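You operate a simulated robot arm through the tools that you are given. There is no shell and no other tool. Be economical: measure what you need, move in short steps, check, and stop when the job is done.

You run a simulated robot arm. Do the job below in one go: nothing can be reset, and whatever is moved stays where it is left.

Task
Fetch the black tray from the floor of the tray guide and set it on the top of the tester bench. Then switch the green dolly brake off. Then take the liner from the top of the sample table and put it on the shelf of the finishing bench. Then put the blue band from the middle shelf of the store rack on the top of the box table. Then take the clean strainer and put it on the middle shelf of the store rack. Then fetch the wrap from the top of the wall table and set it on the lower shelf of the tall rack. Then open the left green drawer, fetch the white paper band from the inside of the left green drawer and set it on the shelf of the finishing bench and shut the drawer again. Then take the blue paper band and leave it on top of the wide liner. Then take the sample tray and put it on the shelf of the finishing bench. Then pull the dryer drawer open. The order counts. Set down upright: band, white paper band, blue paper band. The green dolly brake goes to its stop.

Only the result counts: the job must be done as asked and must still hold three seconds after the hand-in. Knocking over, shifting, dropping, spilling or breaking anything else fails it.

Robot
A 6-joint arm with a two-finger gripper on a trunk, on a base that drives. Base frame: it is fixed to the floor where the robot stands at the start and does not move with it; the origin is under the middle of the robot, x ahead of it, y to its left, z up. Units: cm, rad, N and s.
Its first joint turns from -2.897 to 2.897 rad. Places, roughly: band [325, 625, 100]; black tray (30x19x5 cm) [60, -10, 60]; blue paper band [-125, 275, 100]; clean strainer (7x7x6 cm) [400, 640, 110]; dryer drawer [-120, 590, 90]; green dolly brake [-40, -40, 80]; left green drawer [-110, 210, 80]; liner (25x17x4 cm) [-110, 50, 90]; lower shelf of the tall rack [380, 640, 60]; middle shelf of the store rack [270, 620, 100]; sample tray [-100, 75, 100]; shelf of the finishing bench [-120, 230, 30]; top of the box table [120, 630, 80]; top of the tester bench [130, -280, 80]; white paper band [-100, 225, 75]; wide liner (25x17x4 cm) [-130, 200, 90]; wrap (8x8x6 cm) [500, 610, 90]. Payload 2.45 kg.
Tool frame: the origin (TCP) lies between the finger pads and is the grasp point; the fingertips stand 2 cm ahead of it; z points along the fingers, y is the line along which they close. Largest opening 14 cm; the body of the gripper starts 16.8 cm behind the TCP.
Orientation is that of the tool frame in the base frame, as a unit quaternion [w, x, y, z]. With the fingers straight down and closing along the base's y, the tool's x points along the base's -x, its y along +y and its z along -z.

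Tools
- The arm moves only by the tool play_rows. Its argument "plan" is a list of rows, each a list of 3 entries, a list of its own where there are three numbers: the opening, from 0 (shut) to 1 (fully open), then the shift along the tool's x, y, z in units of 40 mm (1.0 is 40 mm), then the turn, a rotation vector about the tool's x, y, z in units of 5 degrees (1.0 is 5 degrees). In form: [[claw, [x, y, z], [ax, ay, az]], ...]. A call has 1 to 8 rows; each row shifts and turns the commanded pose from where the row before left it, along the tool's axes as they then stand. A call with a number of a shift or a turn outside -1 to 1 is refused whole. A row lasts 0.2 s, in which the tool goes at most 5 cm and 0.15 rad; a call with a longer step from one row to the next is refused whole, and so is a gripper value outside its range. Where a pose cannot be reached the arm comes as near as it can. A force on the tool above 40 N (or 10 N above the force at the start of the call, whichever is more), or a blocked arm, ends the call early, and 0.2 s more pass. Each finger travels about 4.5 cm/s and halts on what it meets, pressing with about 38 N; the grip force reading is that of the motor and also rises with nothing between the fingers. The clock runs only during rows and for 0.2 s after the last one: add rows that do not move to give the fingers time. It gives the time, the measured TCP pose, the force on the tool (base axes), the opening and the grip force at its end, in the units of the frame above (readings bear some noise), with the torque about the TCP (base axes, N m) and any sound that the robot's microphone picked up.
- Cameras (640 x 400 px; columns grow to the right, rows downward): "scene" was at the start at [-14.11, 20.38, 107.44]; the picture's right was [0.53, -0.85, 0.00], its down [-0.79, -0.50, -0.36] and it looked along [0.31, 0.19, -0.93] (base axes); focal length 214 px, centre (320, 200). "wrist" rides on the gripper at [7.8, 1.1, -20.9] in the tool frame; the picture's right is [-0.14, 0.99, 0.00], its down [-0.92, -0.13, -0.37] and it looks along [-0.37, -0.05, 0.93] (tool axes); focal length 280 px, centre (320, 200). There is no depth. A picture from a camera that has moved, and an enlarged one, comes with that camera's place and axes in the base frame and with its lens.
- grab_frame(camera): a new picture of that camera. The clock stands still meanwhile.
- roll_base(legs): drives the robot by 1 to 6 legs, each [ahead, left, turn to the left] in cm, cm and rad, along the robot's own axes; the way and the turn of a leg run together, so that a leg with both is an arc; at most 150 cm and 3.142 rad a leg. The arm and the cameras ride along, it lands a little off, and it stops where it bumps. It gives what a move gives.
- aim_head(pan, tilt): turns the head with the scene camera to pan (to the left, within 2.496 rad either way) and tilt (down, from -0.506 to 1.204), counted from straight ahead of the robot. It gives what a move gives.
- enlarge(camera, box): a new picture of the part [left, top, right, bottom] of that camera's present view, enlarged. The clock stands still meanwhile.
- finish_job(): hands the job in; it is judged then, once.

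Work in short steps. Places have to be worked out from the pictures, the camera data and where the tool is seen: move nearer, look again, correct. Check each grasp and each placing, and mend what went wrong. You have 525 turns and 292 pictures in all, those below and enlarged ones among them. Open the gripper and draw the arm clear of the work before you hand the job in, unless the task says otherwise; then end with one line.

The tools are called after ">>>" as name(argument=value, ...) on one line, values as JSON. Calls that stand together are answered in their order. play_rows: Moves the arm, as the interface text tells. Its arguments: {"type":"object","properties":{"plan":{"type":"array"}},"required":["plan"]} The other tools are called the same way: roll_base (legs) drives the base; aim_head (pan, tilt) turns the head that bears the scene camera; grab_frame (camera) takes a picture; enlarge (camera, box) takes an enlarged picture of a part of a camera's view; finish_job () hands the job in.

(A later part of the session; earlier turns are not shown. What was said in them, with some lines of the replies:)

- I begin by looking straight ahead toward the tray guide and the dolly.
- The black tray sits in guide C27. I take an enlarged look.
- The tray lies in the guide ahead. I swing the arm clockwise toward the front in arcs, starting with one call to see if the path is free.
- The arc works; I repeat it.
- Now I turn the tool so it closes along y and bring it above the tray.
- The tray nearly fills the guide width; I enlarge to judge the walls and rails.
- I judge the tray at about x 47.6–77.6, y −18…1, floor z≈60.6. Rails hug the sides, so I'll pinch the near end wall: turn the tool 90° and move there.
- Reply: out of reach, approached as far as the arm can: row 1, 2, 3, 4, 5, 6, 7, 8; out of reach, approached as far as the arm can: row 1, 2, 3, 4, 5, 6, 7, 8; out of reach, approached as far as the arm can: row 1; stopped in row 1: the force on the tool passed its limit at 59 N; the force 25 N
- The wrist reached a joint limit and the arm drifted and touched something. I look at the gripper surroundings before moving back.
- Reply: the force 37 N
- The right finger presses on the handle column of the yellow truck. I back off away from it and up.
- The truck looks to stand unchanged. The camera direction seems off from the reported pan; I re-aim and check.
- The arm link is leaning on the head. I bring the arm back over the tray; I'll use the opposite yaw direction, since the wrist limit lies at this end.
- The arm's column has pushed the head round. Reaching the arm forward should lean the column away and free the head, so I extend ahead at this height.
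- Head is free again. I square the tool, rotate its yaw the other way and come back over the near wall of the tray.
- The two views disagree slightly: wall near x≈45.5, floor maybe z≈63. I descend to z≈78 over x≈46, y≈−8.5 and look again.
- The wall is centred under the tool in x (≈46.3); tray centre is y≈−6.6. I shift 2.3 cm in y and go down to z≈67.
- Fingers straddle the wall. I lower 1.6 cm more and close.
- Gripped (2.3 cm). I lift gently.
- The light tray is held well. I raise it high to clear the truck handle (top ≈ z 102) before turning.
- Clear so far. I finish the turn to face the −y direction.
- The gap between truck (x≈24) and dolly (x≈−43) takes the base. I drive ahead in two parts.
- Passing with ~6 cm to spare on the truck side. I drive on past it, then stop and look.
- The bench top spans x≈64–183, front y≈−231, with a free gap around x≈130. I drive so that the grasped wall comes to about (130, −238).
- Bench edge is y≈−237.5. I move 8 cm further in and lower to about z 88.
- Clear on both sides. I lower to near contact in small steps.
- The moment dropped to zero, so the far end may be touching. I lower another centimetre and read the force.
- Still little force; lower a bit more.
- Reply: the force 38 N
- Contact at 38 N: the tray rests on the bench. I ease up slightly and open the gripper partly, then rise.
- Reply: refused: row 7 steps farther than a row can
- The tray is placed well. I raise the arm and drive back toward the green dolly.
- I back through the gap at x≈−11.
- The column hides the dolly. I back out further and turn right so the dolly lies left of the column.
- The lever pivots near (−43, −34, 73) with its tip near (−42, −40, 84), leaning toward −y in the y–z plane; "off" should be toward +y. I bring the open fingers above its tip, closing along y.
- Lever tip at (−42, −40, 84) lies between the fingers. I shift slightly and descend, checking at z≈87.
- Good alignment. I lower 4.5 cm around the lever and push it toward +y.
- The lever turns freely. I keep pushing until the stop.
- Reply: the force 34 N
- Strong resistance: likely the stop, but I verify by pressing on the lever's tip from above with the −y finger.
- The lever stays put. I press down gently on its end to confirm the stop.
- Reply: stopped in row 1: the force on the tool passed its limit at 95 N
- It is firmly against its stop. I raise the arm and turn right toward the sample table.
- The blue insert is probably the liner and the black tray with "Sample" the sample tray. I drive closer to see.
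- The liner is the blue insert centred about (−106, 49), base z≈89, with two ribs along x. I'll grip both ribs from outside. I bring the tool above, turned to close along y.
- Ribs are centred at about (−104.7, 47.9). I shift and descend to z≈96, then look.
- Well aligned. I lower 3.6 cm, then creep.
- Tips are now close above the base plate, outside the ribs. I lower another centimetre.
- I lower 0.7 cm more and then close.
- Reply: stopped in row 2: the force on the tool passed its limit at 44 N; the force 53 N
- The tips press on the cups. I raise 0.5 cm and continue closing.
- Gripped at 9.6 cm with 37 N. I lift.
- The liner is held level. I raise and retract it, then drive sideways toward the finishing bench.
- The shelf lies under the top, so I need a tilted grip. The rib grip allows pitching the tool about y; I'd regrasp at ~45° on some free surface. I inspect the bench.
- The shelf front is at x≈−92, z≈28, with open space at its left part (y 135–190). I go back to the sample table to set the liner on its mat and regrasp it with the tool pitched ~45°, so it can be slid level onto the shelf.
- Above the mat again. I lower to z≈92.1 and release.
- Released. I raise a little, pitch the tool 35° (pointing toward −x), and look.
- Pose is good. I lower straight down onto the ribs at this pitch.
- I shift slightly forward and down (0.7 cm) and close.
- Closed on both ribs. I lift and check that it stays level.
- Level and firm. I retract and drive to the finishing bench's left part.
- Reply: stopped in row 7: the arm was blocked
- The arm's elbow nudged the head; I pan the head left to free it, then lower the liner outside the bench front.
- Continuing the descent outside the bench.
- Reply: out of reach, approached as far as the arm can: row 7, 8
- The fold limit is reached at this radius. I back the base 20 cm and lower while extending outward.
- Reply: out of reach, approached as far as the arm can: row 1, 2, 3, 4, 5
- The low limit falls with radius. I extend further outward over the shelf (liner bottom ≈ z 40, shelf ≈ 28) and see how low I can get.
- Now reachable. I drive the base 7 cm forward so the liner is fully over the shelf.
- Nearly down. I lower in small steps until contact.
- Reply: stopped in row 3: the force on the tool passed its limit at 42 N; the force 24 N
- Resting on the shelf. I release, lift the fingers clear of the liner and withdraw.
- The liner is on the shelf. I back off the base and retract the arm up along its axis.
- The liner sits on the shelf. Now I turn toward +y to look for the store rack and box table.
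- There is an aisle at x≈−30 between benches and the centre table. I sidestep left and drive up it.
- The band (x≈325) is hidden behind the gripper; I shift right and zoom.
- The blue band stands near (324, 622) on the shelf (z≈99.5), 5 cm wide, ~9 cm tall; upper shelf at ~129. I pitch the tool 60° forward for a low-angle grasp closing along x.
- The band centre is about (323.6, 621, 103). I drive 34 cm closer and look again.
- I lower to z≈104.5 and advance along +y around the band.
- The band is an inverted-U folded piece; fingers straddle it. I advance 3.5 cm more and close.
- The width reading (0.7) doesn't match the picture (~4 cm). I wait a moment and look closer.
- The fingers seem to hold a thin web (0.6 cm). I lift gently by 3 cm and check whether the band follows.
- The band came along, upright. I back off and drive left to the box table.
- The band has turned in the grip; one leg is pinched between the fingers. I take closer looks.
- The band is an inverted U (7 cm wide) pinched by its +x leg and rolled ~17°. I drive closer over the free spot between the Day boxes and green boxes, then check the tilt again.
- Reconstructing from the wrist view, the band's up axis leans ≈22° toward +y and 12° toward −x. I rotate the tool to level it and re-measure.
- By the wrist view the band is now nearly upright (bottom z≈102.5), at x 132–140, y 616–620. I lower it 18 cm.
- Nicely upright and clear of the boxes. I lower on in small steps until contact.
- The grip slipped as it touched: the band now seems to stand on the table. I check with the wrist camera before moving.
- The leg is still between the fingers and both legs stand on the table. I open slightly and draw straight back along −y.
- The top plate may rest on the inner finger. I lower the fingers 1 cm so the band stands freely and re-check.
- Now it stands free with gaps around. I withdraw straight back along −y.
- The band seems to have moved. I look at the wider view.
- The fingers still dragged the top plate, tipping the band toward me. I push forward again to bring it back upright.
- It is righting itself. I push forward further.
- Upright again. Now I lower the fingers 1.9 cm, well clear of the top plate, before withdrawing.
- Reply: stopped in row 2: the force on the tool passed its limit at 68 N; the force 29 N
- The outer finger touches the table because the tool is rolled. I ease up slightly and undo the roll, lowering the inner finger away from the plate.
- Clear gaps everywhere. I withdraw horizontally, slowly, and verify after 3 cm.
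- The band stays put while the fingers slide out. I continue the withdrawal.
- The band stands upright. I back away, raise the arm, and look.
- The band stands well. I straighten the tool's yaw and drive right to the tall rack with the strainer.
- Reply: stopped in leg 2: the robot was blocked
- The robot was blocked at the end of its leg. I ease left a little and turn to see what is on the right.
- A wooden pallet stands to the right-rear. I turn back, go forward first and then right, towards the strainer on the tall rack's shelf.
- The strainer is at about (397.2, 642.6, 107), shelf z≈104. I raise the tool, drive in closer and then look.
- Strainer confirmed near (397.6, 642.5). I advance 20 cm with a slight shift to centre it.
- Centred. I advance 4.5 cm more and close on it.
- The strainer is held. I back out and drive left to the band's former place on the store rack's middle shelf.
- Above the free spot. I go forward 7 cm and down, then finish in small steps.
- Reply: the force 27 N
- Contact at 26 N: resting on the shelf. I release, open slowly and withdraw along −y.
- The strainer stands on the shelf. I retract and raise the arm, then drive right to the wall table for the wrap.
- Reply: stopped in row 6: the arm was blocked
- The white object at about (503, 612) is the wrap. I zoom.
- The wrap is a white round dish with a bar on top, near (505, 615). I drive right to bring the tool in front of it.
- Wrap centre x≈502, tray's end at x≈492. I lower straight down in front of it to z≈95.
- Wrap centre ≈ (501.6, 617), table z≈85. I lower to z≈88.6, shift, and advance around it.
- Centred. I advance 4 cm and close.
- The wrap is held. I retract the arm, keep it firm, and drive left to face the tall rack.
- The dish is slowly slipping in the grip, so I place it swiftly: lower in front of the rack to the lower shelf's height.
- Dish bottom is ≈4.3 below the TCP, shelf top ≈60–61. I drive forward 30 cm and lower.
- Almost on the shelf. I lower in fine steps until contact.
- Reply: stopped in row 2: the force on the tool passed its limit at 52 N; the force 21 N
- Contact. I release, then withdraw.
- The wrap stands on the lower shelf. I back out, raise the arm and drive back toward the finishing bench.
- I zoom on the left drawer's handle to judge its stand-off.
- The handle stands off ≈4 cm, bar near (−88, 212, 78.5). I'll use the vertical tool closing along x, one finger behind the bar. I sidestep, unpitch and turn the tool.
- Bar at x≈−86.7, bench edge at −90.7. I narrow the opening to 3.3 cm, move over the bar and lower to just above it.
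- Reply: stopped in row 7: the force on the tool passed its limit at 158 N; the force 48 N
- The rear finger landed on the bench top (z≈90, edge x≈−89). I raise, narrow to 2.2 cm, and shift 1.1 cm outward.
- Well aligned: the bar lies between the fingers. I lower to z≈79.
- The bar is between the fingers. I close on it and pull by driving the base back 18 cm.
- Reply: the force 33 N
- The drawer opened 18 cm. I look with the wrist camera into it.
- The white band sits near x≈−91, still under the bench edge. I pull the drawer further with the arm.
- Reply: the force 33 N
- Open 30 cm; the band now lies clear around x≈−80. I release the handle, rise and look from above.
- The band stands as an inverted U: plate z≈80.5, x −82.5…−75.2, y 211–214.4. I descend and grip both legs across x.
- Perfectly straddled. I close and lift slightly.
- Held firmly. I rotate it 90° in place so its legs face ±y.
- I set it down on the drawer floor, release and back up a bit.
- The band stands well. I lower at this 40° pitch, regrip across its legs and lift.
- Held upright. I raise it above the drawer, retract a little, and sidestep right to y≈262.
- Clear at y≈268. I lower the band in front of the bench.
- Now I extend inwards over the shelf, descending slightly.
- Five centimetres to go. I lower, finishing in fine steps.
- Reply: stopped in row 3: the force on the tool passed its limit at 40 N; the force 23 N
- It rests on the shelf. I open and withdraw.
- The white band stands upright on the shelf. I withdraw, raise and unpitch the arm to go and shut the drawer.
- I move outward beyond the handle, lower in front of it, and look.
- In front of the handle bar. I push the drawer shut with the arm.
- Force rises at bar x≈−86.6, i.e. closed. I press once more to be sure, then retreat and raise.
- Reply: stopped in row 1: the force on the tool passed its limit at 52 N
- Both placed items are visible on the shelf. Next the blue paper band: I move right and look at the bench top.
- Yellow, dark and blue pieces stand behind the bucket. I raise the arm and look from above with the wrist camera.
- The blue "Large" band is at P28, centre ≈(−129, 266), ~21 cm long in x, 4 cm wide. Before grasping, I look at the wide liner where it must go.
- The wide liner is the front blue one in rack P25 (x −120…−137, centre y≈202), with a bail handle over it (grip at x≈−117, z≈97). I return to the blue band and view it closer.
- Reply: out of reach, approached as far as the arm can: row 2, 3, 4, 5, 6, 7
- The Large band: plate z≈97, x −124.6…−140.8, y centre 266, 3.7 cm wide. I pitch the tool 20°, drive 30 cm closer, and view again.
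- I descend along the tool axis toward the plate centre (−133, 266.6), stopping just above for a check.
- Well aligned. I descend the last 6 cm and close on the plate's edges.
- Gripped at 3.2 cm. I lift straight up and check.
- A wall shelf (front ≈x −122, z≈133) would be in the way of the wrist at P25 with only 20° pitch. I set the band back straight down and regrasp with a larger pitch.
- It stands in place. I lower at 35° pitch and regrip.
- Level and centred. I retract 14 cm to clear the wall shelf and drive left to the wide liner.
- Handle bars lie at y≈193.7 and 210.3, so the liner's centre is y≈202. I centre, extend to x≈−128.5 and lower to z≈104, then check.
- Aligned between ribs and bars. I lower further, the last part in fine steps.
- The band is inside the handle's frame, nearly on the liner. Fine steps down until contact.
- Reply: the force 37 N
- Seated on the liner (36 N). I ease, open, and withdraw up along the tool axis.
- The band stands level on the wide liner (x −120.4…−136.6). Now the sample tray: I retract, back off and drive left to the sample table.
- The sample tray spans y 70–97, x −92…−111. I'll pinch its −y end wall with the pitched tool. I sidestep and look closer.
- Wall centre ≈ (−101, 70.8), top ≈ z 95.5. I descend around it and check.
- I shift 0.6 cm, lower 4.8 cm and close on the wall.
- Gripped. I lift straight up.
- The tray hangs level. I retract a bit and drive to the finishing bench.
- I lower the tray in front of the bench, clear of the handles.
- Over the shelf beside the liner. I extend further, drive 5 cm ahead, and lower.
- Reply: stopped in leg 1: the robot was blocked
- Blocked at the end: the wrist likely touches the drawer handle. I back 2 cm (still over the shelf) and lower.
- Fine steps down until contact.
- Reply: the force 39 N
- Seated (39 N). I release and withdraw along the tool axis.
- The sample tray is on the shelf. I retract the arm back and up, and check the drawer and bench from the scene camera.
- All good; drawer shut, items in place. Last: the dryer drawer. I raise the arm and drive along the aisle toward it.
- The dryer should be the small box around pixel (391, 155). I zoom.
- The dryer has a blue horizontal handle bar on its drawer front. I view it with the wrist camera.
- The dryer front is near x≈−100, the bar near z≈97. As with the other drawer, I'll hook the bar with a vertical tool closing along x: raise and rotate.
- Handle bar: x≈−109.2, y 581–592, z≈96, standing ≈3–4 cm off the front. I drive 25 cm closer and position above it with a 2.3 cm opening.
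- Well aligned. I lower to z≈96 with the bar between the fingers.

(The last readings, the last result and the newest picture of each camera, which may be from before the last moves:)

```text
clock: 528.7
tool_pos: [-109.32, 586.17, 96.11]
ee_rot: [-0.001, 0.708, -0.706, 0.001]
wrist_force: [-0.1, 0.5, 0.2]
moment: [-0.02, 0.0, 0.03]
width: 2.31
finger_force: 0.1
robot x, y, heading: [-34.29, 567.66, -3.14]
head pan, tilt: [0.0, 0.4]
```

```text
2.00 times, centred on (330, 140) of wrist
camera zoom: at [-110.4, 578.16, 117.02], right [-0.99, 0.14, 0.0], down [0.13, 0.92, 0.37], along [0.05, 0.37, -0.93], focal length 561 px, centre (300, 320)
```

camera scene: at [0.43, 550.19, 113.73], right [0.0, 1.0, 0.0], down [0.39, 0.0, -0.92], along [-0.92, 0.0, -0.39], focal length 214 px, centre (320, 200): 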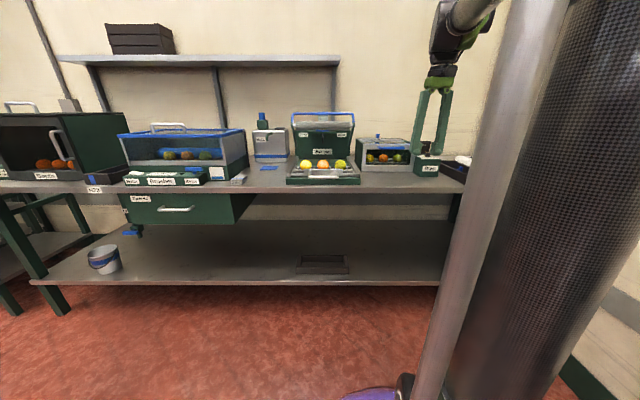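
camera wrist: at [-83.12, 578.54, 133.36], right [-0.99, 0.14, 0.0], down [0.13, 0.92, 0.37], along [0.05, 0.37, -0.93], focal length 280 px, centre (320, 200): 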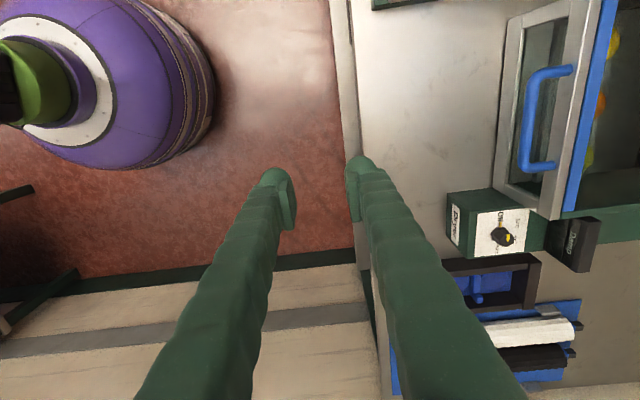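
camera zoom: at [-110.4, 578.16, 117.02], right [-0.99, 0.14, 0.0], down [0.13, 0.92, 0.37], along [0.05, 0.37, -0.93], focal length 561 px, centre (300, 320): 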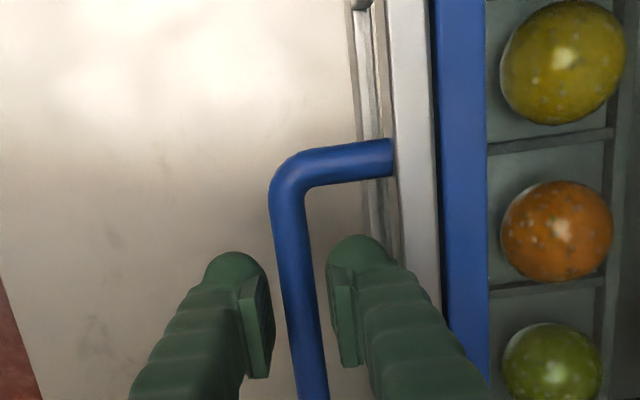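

The bar is between the fingers. I close and pull slowly with the arm.

>>> play_rows(plan=[[0, [0, 0, 0], [0, 0, 0]], [0, [0, 0, 0], [0, 0, 0]], [0, [0, 0, 0], [0, 0, 0]], [0, [0, -0.15, 0], [0, 0, 0]], [0, [0, -0.25, 0], [0, 0, 0]], [0, [0, -0.3, 0], [0, 0, 0]], [0, [0, -0.3, 0], [0, 0, 0]], [0, [0, -0.3, 0], [0, 0, 0]]])

>>> grab_frame(camera="scene")

```text
clock: 530.5
tool_pos: [-104.31, 586.03, 96.12]
ee_rot: [0.0, 0.708, -0.706, 0.001]
wrist_force: [-0.5, -13.0, -16.2]
moment: [-0.11, -0.05, 0.83]
width: 1.02
finger_force: 37.9
robot x, y, heading: [-34.37, 567.78, -3.139]
head pan, tilt: [0.0, 0.4]
```

```text
73 pictures are left
camera scene: at [-24.74, 550.13, 113.73], right [0.0, 1.0, 0.0], down [0.39, 0.0, -0.92], along [-0.92, 0.0, -0.39], focal length 214 px, centre (320, 200)
```

scene: 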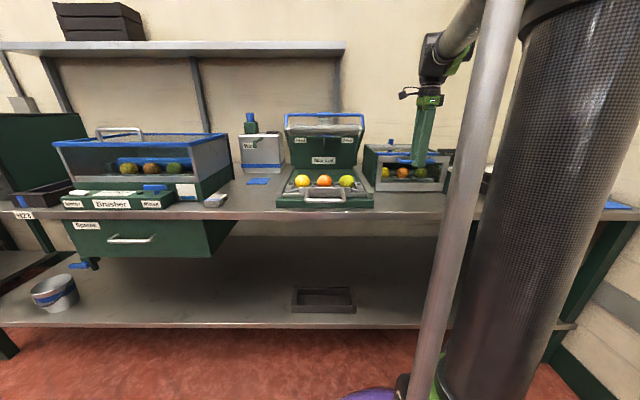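

The bar came 5 cm. I zoom to confirm the drawer moved.

>>> enlarge(camera="scene", box=[350, 120, 470, 210])

```text
4.44 times, centred on (410, 165) of scene
camera zoom: at [-24.74, 550.13, 113.73], right [0.0, 1.0, 0.0], down [0.39, 0.0, -0.92], along [-0.92, 0.0, -0.39], focal length 953 px, centre (-80, 356)
```

zoom: 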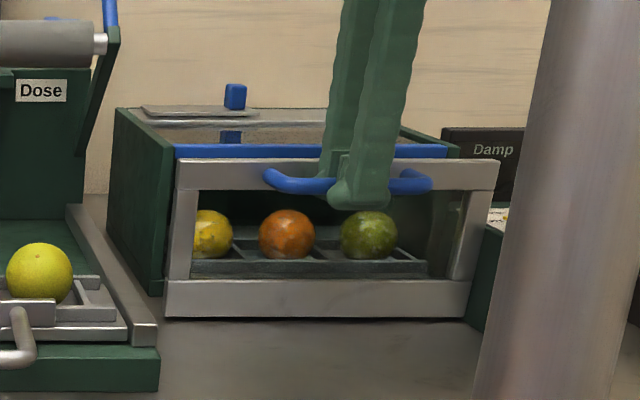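

The drawer with its framed front has come forward with the bar. I continue to pull slowly.

>>> play_rows(plan=[[0, [0, -0.2, 0], [0, 0, 0]], [0, [0, -0.3, 0], [0, 0, 0]], [0, [0, -0.3, 0], [0, 0, 0]], [0, [0, -0.3, 0], [0, 0, 0]], [0, [0, -0.3, 0], [0, 0, 0]], [0, [0, -0.3, 0], [0, 0, 0]], [0, [0, -0.3, 0], [0, 0, 0]], [0, [0, -0.2, 0], [0, 0, 0]]])

>>> enlarge(camera="scene", box=[340, 100, 480, 220])

```text
clock: 532.3
tool_pos: [-95.68, 586.33, 95.9]
ee_rot: [0.0, 0.708, -0.706, 0.001]
wrist_force: [-0.2, -28.8, -20.8]
moment: [-0.17, -0.01, 0.66]
width: 0.98
finger_force: 37.8
robot x, y, heading: [-34.61, 567.84, -3.14]
head pan, tilt: [0.0, 0.4]
```

```text
3.33 times, centred on (410, 160) of scene
camera zoom: at [-24.74, 550.07, 113.72], right [0.0, 1.0, 0.0], down [0.39, 0.0, -0.92], along [-0.92, 0.0, -0.39], focal length 715 px, centre (20, 333)
```

zoom: 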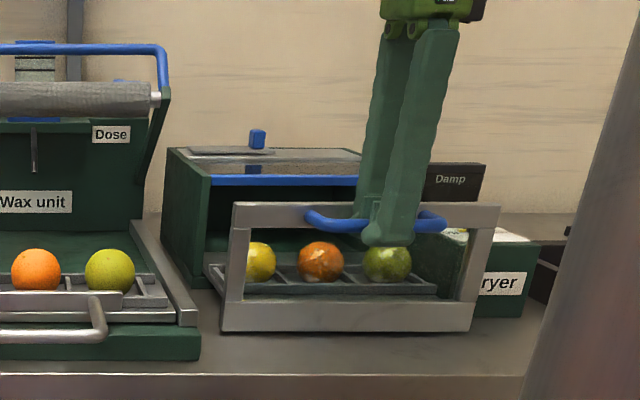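

Open ~13.6 cm. I relieve the side force slightly and pull further toward its end.

>>> play_rows(plan=[[0, [0.06, -0.1, 0.05], [0, 0, 0]], [0, [0.06, -0.25, 0.03], [0, 0, 0]], [0, [0, -0.3, 0], [0, 0, 0]], [0, [0, -0.3, 0], [0, 0, 0]], [0, [0, -0.3, 0], [0, 0, 0]], [0, [0, -0.2, 0], [0, 0, 0]]])

>>> enlarge(camera="scene", box=[340, 100, 480, 220])

```text
clock: 533.7
tool_pos: [-89.59, 586.04, 95.7]
ee_rot: [0.0, 0.708, -0.707, 0.001]
wrist_force: [-0.6, 28.9, -8.7]
moment: [0.12, 0.0, 0.56]
width: 0.95
finger_force: 37.2
robot x, y, heading: [-34.57, 567.76, -3.143]
head pan, tilt: [0.0, 0.4]
```

```text
3.33 times, centred on (410, 160) of scene
camera zoom: at [-24.71, 550.28, 113.75], right [0.0, 1.0, 0.0], down [0.39, 0.0, -0.92], along [-0.92, 0.0, -0.39], focal length 715 px, centre (20, 333)
```

zoom: 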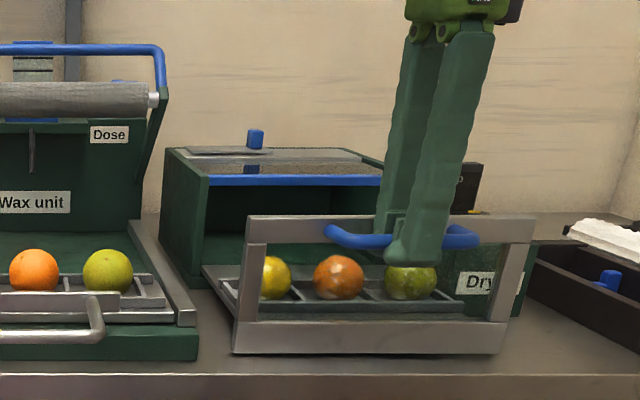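

Still free, ~19.7 cm. I pull on in small steps to find the stop.

>>> play_rows(plan=[[0, [-0.05, -0.2, 0.02], [0, 0, 0]], [0, [0, -0.25, 0], [0, 0, 0]], [0, [0, -0.25, 0], [0, 0, 0]], [0, [0, -0.2, 0], [0, 0, 0]]])

>>> enlarge(camera="scene", box=[340, 100, 480, 220])

```text
clock: 534.1
tool_pos: [-89.53, 585.99, 95.66]
ee_rot: [0.002, 0.708, -0.706, -0.002]
wrist_force: [-6.9, 3.1, -11.2]
moment: [0.13, 0.01, 0.51]
width: 0.95
finger_force: 37.2
robot x, y, heading: [-34.73, 567.36, -3.137]
head pan, tilt: [0.0, 0.4]
stopped in row 1: the force on the tool passed its limit at 49 N (the readings are from after the stop); the commanded pose is now the measured one
```

```text
3.33 times, centred on (410, 160) of scene
camera zoom: at [-24.77, 550.18, 113.74], right [0.0, 1.0, 0.0], down [0.39, 0.0, -0.92], along [-0.92, 0.0, -0.39], focal length 715 px, centre (20, 333)
```

zoom: 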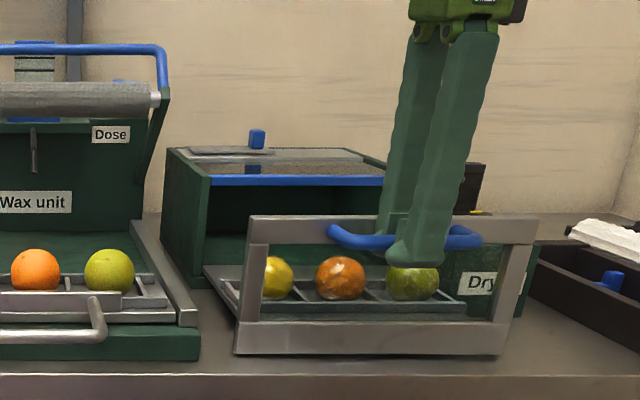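

The pull met a firm stop at ≈20 cm: fully open. I release the bar and rise.

>>> play_rows(plan=[[0.12, [0, 0, 0], [0, 0, 0]], [0.16, [0, 0, 0], [0, 0, 0]], [0.16, [0, 0, -0.4], [0, 0, 0]], [0.16, [0, 0, -0.8], [0, 0, 0]], [0.16, [0, 0, -1], [0, 0, 0]], [0.3, [0, 0, -1], [0, 0, 0]], [0.5, [0, 0, -1], [0, 0, 0]], [0.5, [0, 0, -1], [0, 0, 0]]])

>>> play_rows(plan=[[0.5, [0, -1, 0], [0, 0, 0]], [0.5, [0, -1, 0], [0, 0, 0]], [0.5, [0, -1, 0], [0, 0, 0]]])

>>> roll_base(legs=[[-20, 0, 0]])

>>> grab_frame(camera="scene")

```text
clock: 535.9
tool_pos: [-89.17, 585.63, 116.47]
ee_rot: [0.001, 0.708, -0.706, -0.001]
wrist_force: [-0.1, 0.2, -0.7]
moment: [0.0, 0.04, 0.03]
width: 7.03
finger_force: 0.0
robot x, y, heading: [-34.63, 567.86, -3.137]
head pan, tilt: [0.0, 0.4]
```

```text
clock: 536.7
tool_pos: [-77.48, 585.79, 116.69]
ee_rot: [0.001, 0.708, -0.706, -0.001]
wrist_force: [-1.0, -0.2, 0.4]
moment: [-0.03, -0.06, 0.0]
width: 7.03
finger_force: 0.2
robot x, y, heading: [-34.74, 567.98, -3.131]
head pan, tilt: [0.0, 0.4]
```

```text
clock: 538.3
tool_pos: [-57.62, 585.74, 116.74]
ee_rot: [0.001, 0.709, -0.706, -0.001]
wrist_force: [-0.2, -0.4, -0.6]
moment: [0.01, -0.01, 0.02]
width: 7.0
finger_force: 0.0
robot x, y, heading: [-14.64, 567.62, -3.14]
head pan, tilt: [0.0, 0.4]
```

```text
68 pictures are left
camera scene: at [-4.8, 550.24, 113.73], right [0.0, 1.0, 0.0], down [0.39, 0.0, -0.92], along [-0.92, 0.0, -0.39], focal length 214 px, centre (320, 200)
```

scene: 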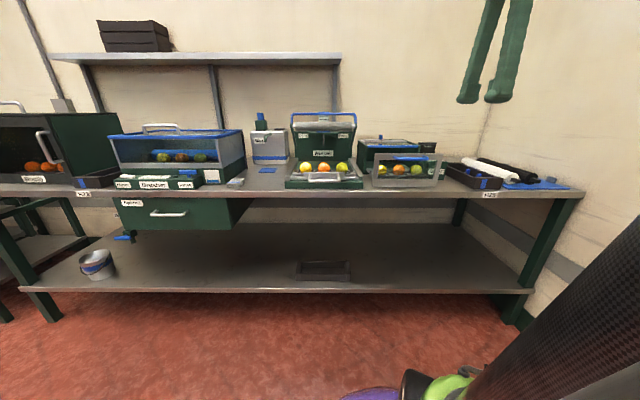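

The dryer drawer is open, the arm is clear, and all the other placings were checked as they were made. I hand in the job.

>>> finish_job()

```text
The job is handed in.
```

I did all ten steps in order and handed the job in: every item was checked in place when set down, the bands stood upright, the green dolly brake is at its stop, and the dryer drawer is open about 20 cm.
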